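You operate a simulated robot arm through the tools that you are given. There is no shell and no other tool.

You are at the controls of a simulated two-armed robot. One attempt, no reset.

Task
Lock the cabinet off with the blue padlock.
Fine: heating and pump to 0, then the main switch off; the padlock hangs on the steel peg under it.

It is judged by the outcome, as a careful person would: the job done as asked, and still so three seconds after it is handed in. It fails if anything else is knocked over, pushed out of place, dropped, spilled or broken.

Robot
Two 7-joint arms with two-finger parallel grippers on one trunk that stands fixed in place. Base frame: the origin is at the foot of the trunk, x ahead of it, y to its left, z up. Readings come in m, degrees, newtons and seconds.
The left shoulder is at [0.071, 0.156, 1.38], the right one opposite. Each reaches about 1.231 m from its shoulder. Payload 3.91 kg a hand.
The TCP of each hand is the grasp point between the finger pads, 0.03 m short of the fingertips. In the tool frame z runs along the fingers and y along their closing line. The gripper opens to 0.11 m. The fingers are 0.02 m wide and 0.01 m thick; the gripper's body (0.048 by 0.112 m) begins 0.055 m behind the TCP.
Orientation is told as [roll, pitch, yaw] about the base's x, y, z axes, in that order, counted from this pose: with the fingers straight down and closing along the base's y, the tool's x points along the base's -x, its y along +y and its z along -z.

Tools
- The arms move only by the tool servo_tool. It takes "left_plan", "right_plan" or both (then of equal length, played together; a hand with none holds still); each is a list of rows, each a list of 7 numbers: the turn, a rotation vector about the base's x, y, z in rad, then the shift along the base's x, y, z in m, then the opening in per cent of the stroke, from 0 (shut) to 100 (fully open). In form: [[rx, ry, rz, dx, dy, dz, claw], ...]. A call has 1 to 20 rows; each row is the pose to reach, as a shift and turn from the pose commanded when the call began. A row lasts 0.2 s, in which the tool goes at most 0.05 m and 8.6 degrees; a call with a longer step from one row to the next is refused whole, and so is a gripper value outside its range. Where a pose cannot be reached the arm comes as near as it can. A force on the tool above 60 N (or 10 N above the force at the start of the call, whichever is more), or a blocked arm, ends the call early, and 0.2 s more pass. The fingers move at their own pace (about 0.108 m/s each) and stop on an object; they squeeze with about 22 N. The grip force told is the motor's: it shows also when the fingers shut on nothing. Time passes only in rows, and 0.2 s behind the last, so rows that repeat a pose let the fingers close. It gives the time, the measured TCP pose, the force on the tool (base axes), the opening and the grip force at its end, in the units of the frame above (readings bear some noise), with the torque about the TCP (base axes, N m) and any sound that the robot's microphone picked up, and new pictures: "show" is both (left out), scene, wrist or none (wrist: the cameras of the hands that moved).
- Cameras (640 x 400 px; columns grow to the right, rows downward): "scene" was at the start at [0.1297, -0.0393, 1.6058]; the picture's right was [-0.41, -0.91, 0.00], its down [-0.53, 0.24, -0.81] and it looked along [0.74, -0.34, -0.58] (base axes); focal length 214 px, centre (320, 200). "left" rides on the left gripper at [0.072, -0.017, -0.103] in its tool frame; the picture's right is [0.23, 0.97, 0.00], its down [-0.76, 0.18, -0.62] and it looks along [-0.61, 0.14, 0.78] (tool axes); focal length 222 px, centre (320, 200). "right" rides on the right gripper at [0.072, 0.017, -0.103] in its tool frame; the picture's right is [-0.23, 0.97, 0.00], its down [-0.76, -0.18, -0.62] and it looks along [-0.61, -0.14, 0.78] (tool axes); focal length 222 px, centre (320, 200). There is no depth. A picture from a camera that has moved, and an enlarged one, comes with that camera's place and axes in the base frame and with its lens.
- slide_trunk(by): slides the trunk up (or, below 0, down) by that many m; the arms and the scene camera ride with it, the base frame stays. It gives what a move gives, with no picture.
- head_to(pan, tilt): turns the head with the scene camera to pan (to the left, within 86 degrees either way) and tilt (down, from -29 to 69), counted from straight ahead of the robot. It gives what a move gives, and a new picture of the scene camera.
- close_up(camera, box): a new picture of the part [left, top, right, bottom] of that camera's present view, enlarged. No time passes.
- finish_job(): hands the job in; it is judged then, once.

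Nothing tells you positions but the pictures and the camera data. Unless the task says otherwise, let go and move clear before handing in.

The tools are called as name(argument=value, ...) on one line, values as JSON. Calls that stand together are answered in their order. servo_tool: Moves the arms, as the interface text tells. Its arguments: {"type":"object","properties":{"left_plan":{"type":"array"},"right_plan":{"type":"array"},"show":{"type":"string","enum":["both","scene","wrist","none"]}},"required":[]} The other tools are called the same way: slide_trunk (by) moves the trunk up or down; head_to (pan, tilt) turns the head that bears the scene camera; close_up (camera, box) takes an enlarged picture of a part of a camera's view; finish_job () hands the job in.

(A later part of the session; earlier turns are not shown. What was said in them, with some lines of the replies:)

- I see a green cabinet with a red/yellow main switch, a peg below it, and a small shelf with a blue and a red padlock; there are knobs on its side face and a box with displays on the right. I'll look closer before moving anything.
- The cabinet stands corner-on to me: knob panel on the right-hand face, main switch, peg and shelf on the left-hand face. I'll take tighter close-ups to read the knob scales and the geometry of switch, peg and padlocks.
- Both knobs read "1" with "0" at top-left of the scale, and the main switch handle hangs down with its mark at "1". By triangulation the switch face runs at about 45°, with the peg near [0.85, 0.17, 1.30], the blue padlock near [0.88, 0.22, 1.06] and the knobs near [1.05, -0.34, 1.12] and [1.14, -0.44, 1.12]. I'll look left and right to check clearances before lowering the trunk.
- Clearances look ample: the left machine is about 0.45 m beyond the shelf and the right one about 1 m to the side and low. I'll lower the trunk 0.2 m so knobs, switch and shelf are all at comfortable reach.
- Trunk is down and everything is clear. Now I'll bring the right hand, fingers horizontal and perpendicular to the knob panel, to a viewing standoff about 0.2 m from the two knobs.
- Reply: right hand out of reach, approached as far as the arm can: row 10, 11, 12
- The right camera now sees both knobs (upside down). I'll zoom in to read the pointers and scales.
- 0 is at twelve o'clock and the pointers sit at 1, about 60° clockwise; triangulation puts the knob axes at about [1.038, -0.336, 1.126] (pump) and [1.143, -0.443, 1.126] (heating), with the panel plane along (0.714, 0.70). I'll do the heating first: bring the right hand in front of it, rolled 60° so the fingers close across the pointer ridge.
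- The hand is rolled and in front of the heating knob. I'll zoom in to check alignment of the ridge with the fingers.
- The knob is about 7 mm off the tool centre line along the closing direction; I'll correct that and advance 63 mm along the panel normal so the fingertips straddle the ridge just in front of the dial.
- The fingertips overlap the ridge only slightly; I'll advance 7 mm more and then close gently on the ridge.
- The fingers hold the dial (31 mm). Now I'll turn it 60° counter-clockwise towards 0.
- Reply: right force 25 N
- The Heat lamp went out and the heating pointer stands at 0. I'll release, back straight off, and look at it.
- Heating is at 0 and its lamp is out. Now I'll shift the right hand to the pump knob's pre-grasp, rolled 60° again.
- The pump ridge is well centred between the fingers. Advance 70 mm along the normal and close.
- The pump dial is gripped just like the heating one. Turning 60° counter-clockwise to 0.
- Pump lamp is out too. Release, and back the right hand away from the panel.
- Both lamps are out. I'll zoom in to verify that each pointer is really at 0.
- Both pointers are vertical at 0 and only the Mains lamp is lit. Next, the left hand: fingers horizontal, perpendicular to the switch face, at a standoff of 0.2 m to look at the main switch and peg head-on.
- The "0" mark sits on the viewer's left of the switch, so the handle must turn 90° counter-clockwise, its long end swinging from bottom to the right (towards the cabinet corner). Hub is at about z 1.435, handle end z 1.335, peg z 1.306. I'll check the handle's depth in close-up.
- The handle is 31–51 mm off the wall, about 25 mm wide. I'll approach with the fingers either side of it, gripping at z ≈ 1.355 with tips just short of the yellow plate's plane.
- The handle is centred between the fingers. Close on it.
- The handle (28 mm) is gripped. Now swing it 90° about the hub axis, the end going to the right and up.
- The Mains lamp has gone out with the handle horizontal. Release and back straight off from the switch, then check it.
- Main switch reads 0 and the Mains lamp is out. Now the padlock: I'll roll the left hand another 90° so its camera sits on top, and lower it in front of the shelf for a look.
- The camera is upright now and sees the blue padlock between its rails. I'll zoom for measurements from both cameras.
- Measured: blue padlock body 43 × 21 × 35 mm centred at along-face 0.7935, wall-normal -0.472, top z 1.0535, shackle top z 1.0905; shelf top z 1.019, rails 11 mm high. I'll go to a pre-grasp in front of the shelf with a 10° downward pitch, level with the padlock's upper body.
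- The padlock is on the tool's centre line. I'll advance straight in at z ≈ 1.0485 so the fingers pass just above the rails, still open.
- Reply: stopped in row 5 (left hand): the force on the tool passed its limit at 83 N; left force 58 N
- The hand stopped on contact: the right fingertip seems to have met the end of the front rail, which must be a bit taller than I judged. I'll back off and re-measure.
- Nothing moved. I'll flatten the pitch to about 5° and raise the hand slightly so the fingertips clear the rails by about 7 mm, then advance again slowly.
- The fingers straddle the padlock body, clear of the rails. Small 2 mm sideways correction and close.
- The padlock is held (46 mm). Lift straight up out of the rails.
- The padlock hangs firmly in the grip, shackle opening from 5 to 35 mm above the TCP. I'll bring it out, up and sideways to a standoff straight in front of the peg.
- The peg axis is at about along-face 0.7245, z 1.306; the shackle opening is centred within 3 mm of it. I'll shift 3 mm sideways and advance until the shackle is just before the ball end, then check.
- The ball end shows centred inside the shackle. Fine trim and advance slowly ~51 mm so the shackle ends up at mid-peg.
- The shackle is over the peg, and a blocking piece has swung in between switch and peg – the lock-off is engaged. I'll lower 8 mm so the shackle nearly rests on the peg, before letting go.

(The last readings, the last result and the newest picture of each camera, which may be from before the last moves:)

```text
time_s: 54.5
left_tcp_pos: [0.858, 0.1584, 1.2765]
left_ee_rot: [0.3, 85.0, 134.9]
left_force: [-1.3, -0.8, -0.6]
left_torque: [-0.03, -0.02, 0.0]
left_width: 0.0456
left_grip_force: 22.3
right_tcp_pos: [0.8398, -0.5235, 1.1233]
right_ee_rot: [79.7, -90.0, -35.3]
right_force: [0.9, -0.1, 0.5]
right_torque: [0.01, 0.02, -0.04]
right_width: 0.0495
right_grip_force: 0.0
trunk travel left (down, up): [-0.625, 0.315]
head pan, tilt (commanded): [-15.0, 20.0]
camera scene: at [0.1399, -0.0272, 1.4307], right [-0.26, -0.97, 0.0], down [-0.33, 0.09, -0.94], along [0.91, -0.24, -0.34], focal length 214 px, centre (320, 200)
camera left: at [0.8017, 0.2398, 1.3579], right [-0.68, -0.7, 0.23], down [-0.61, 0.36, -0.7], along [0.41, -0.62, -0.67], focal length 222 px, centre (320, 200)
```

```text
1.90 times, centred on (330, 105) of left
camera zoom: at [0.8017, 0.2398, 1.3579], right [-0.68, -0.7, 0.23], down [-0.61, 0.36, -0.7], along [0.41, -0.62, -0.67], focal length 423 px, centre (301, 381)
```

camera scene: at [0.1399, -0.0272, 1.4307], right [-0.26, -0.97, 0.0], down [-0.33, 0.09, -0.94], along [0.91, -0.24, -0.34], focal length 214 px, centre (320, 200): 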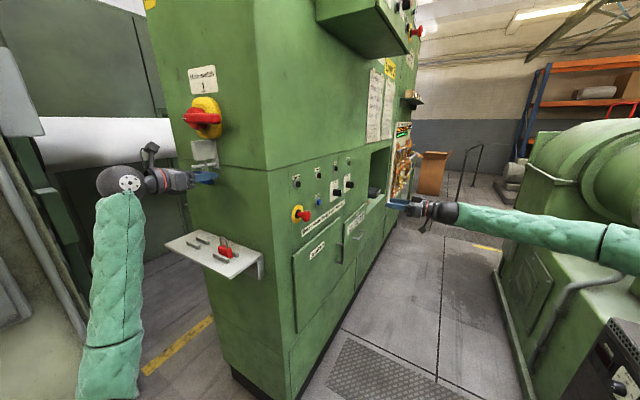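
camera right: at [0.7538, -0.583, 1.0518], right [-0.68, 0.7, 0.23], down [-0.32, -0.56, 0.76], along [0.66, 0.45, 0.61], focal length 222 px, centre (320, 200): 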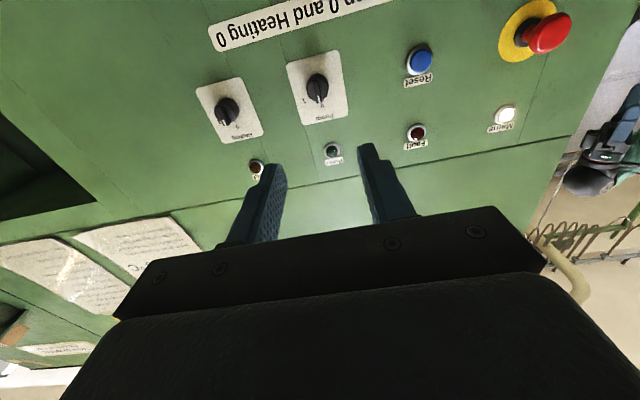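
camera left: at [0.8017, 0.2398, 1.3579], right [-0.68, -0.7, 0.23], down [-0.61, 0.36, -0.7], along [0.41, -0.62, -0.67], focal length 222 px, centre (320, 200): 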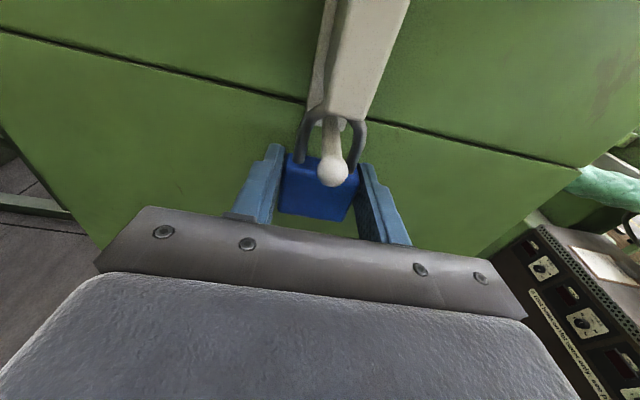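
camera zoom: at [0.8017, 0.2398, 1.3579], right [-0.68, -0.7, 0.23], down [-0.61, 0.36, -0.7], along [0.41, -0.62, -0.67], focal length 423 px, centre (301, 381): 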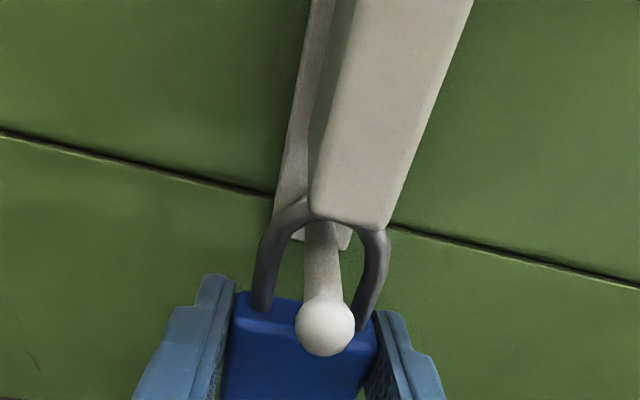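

The shackle now sits just over the rod. Open the fingers slowly and let the padlock hang.

servo_tool(left_plan=[[0, 0, 0, 0, 0, 0, 44], [0, 0, 0, 0, 0, 0, 50], [0, 0, 0, 0, 0, 0, 60], [0, 0, 0, 0, 0, 0, 70], [0, 0, 0, 0, 0, 0, 70], [0, 0, 0, 0, 0, 0, 70]])

close_up(camera="scene", box=[170, 130, 230, 180])

close_up(camera="left", box=[240, 40, 420, 230])

```text
time_s: 55.9
left_tcp_pos: [0.8571, 0.1583, 1.2765]
left_ee_rot: [0.1, 85.0, 134.8]
left_force: [1.1, -0.1, -0.2]
left_torque: [0.01, -0.03, 0.02]
left_width: 0.0769
left_grip_force: 0.1
right_tcp_pos: [0.8398, -0.5229, 1.1243]
right_ee_rot: [82.8, -90.0, -38.4]
right_force: [1.0, -0.6, 0.4]
right_torque: [0.0, 0.01, -0.01]
right_width: 0.0495
right_grip_force: 0.0
trunk travel left (down, up): [-0.625, 0.315]
head pan, tilt (commanded): [-15.0, 20.0]
camera scene: at [0.1398, -0.0273, 1.4307], right [-0.26, -0.97, 0.0], down [-0.33, 0.09, -0.94], along [0.91, -0.24, -0.34], focal length 214 px, centre (320, 200)
camera left: at [0.8016, 0.2397, 1.3581], right [-0.68, -0.7, 0.23], down [-0.61, 0.36, -0.7], along [0.41, -0.62, -0.67], focal length 222 px, centre (320, 200)
```

scene: 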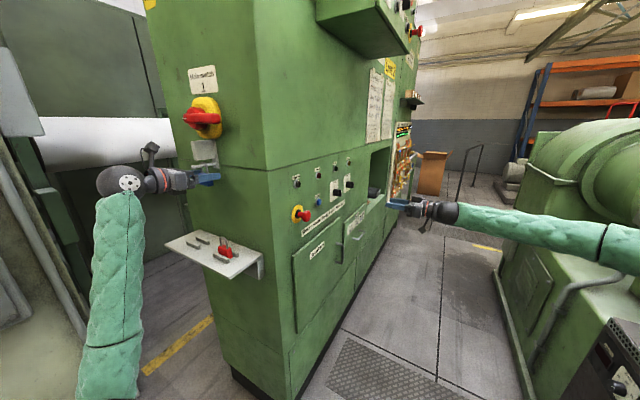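
left: 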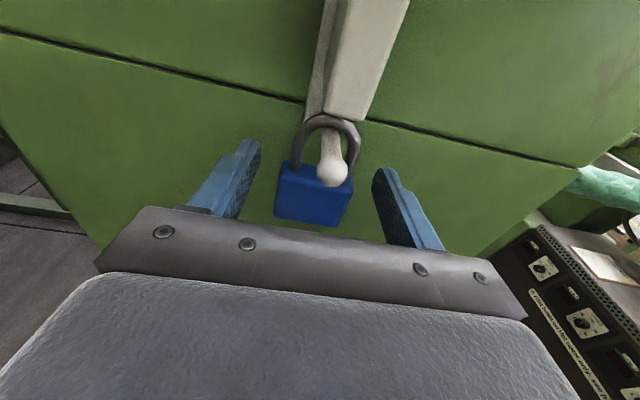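

```text
8.00 times, centred on (200, 155) of scene
camera zoom: at [0.1398, -0.0273, 1.4307], right [-0.26, -0.97, 0.0], down [-0.33, 0.09, -0.94], along [0.91, -0.24, -0.34], focal length 1716 px, centre (1280, 560)
```

zoom: 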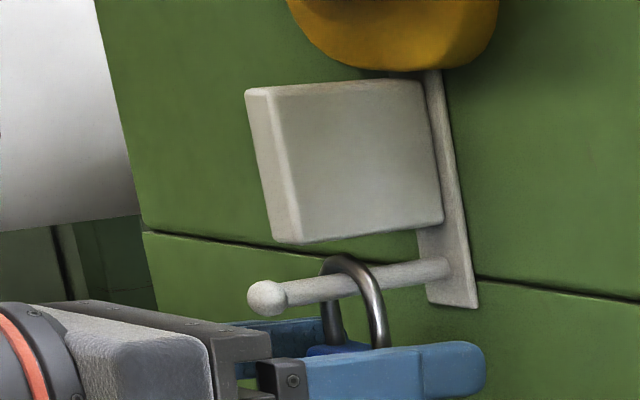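

```text
2.11 times, centred on (330, 135) of left
camera zoom: at [0.8016, 0.2397, 1.3581], right [-0.68, -0.7, 0.23], down [-0.61, 0.36, -0.7], along [0.41, -0.62, -0.67], focal length 468 px, centre (299, 337)
```

zoom: 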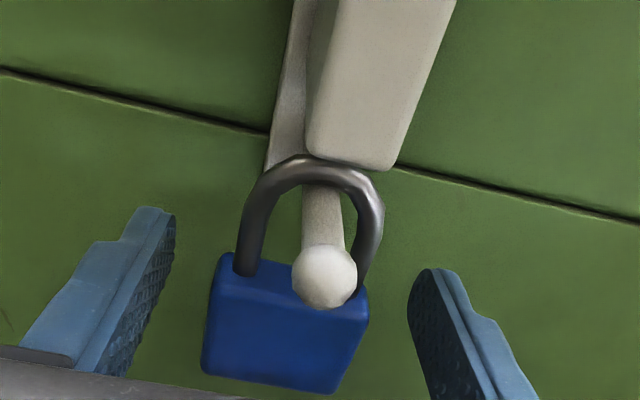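

The padlock hangs on the peg, clear of both fingers. Back straight out.

servo_tool(left_plan=[[0, 0, 0, -0.007, 0.0071, 0, 70], [0, 0, 0, -0.0175, 0.0179, 0, 70], [0, 0, 0, -0.0315, 0.0321, 0, 70], [0, 0, 0, -0.0525, 0.0536, 0, 70], [0, 0, 0, -0.077, 0.0785, 0, 70], [0, 0, 0, -0.105, 0.1071, 0, 70], [0, 0, 0, -0.126, 0.1285, 0, 70], [0, 0, 0, -0.126, 0.1285, 0, 70]])

close_up(camera="scene", box=[150, 60, 330, 200])

close_up(camera="scene", box=[170, 130, 240, 190])

close_up(camera="left", box=[240, 0, 420, 180])

```text
time_s: 57.7
left_tcp_pos: [0.7314, 0.2852, 1.2731]
left_ee_rot: [0.3, 85.0, 134.8]
left_force: [-0.6, -0.9, 0.6]
left_torque: [0.03, -0.02, 0.01]
left_width: 0.077
left_grip_force: 0.1
right_tcp_pos: [0.8404, -0.5235, 1.1236]
right_ee_rot: [84.4, -89.9, -40.0]
right_force: [0.1, 0.2, -0.1]
right_torque: [0.01, 0.0, 0.02]
right_width: 0.0494
right_grip_force: 0.0
trunk travel left (down, up): [-0.625, 0.315]
head pan, tilt (commanded): [-15.0, 20.0]
camera scene: at [0.1401, -0.0278, 1.4307], right [-0.26, -0.97, 0.0], down [-0.33, 0.09, -0.94], along [0.91, -0.24, -0.34], focal length 214 px, centre (320, 200)
camera left: at [0.6749, 0.3673, 1.355], right [-0.68, -0.7, 0.23], down [-0.61, 0.36, -0.7], along [0.41, -0.62, -0.67], focal length 222 px, centre (320, 200)
```

scene: 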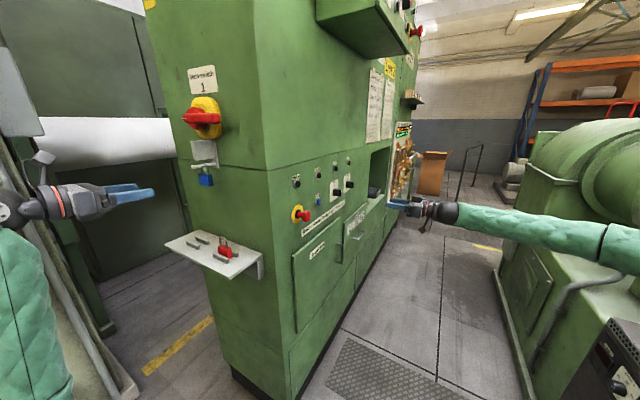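
left: 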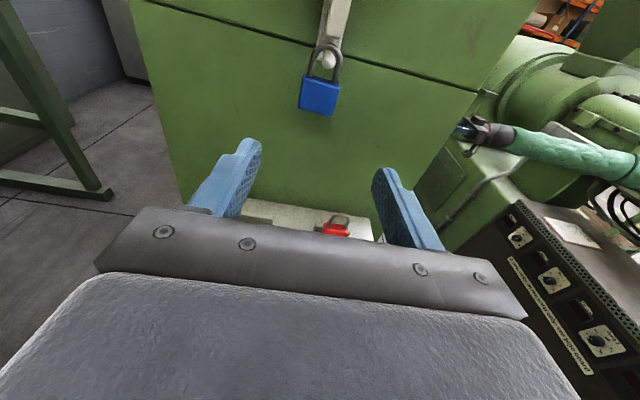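

```text
2.86 times, centred on (240, 130) of scene
camera zoom: at [0.1401, -0.0278, 1.4307], right [-0.26, -0.97, 0.0], down [-0.33, 0.09, -0.94], along [0.91, -0.24, -0.34], focal length 613 px, centre (549, 400)
```

zoom: 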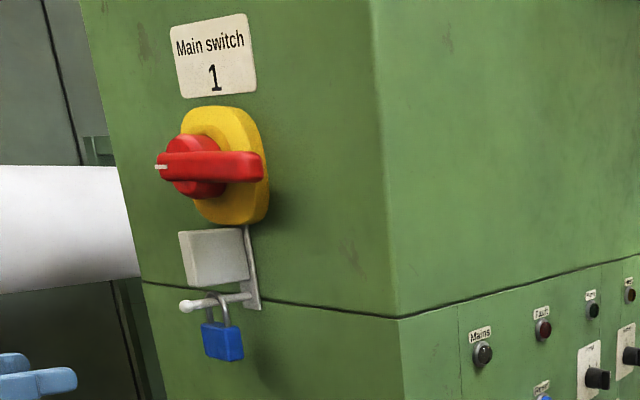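

```text
6.67 times, centred on (205, 160) of scene
camera zoom: at [0.1401, -0.0278, 1.4307], right [-0.26, -0.97, 0.0], down [-0.33, 0.09, -0.94], along [0.91, -0.24, -0.34], focal length 1430 px, centre (1087, 467)
```

zoom: 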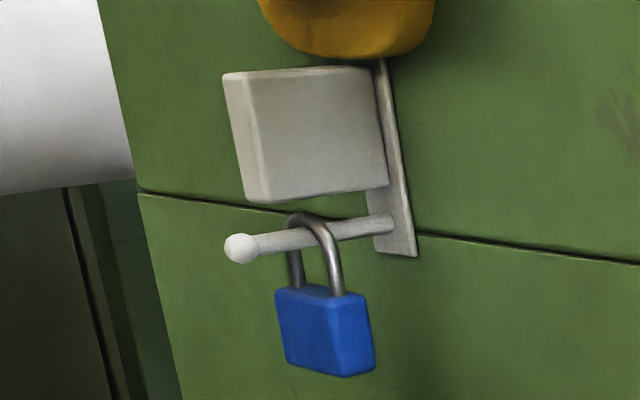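

```text
2.22 times, centred on (330, 90) of left
camera zoom: at [0.6749, 0.3673, 1.355], right [-0.68, -0.7, 0.23], down [-0.61, 0.36, -0.7], along [0.41, -0.62, -0.67], focal length 494 px, centre (298, 444)
```

zoom: 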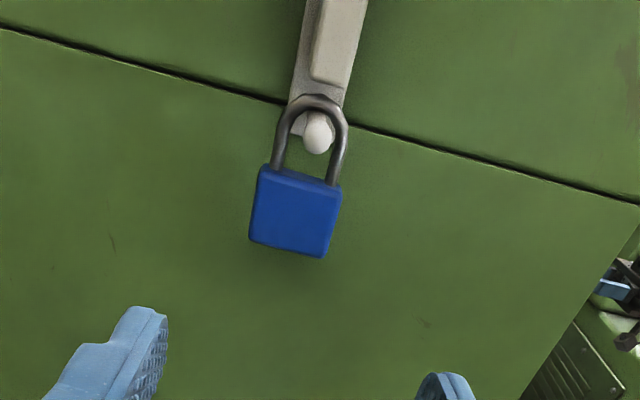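

The blue padlock hangs on the peg with the blocking piece out, and the red padlock is untouched. One last check of knobs, lamps and shelf, after letting any swing die down.

servo_tool(left_plan=[[0, 0, 0, -0.014, 0.0143, 0, 70], [0, 0, 0, -0.028, 0.0286, 0, 70], [0, 0, 0, -0.028, 0.0286, 0, 70], [0, 0, 0, -0.028, 0.0286, 0, 70], [0, 0, 0, -0.028, 0.0286, 0, 70], [0, 0, 0, -0.028, 0.0286, 0, 70]], show="scene")

close_up(camera="scene", box=[285, 145, 375, 225])

close_up(camera="scene", box=[155, 80, 275, 285])

close_up(camera="right", box=[190, 0, 510, 200])

```text
time_s: 59.1
left_tcp_pos: [0.7056, 0.3146, 1.2752]
left_ee_rot: [0.1, 85.0, 134.8]
left_force: [0.5, 0.0, -1.1]
left_torque: [-0.02, -0.01, 0.01]
left_width: 0.0771
left_grip_force: 0.1
right_tcp_pos: [0.8382, -0.5238, 1.1235]
right_ee_rot: [79.3, -89.9, -34.9]
right_force: [-0.2, -0.1, -0.5]
right_torque: [-0.01, 0.02, 0.01]
right_width: 0.0494
right_grip_force: 0.1
trunk travel left (down, up): [-0.625, 0.315]
head pan, tilt (commanded): [-15.0, 20.0]
camera scene: at [0.1397, -0.0271, 1.4308], right [-0.26, -0.97, 0.0], down [-0.33, 0.09, -0.94], along [0.91, -0.24, -0.34], focal length 214 px, centre (320, 200)
```

scene: 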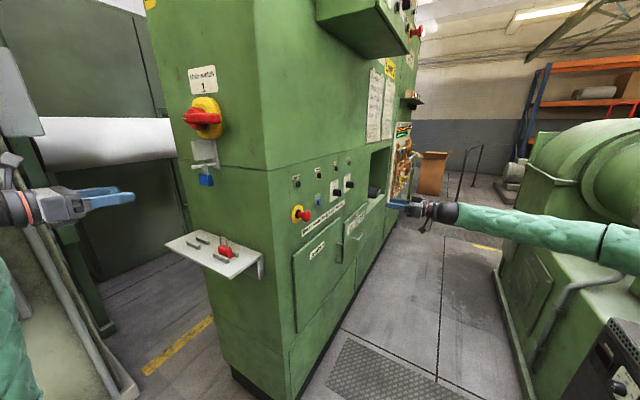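

```text
5.00 times, centred on (330, 185) of scene
camera zoom: at [0.1397, -0.0271, 1.4308], right [-0.26, -0.97, 0.0], down [-0.33, 0.09, -0.94], along [0.91, -0.24, -0.34], focal length 1072 px, centre (270, 275)
```

zoom: 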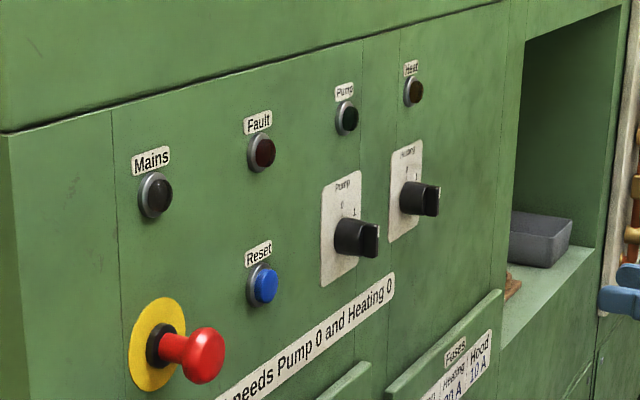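

```text
1.95 times, centred on (215, 182) of scene
camera zoom: at [0.1397, -0.0271, 1.4308], right [-0.26, -0.97, 0.0], down [-0.33, 0.09, -0.94], along [0.91, -0.24, -0.34], focal length 418 px, centre (525, 234)
```

zoom: 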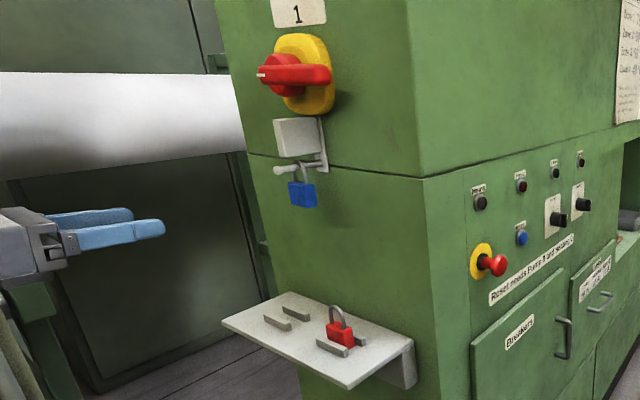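

```text
2.00 times, centred on (350, 100) of right
camera zoom: at [0.7531, -0.5836, 1.0521], right [-0.68, 0.7, 0.23], down [-0.32, -0.56, 0.76], along [0.66, 0.45, 0.61], focal length 444 px, centre (260, 400)
```

zoom: 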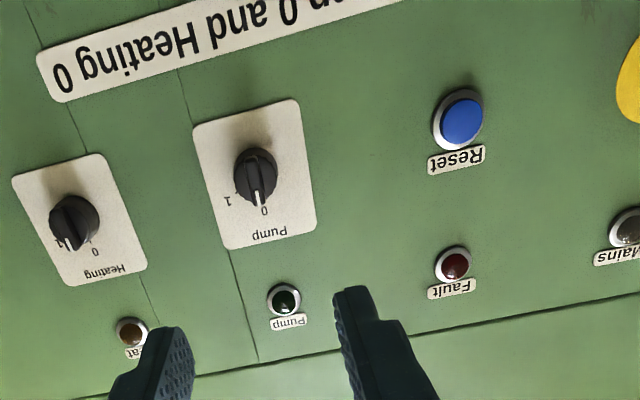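

Heating and pump are at 0, the main switch is at 0 and all the lamps are out. The blue padlock hangs still on the peg, the red one is in its place, and both hands are clear, so I'm handing in.

finish_job()

```text
The job is handed in.
```

The cabinet is locked off and I've handed the job in; I don't have the judge's verdict.

- **Heating and pump:** both knobs are at 0, heating turned first, and their lamps are out.
- **Main switch:** it was turned to 0 after the knobs, and the Mains lamp is out.
- **Padlock:** the blue one hangs by its shackle on the steel peg. A blocking piece came out between the switch and the peg once the shackle was on.

While reaching for the padlock, a left fingertip pressed against one of the shelf's small rails at up to 83 N before the arm stopped. I backed off and checked; nothing had moved. The red padlock is still in its place, and both hands are clear of the cabinet.
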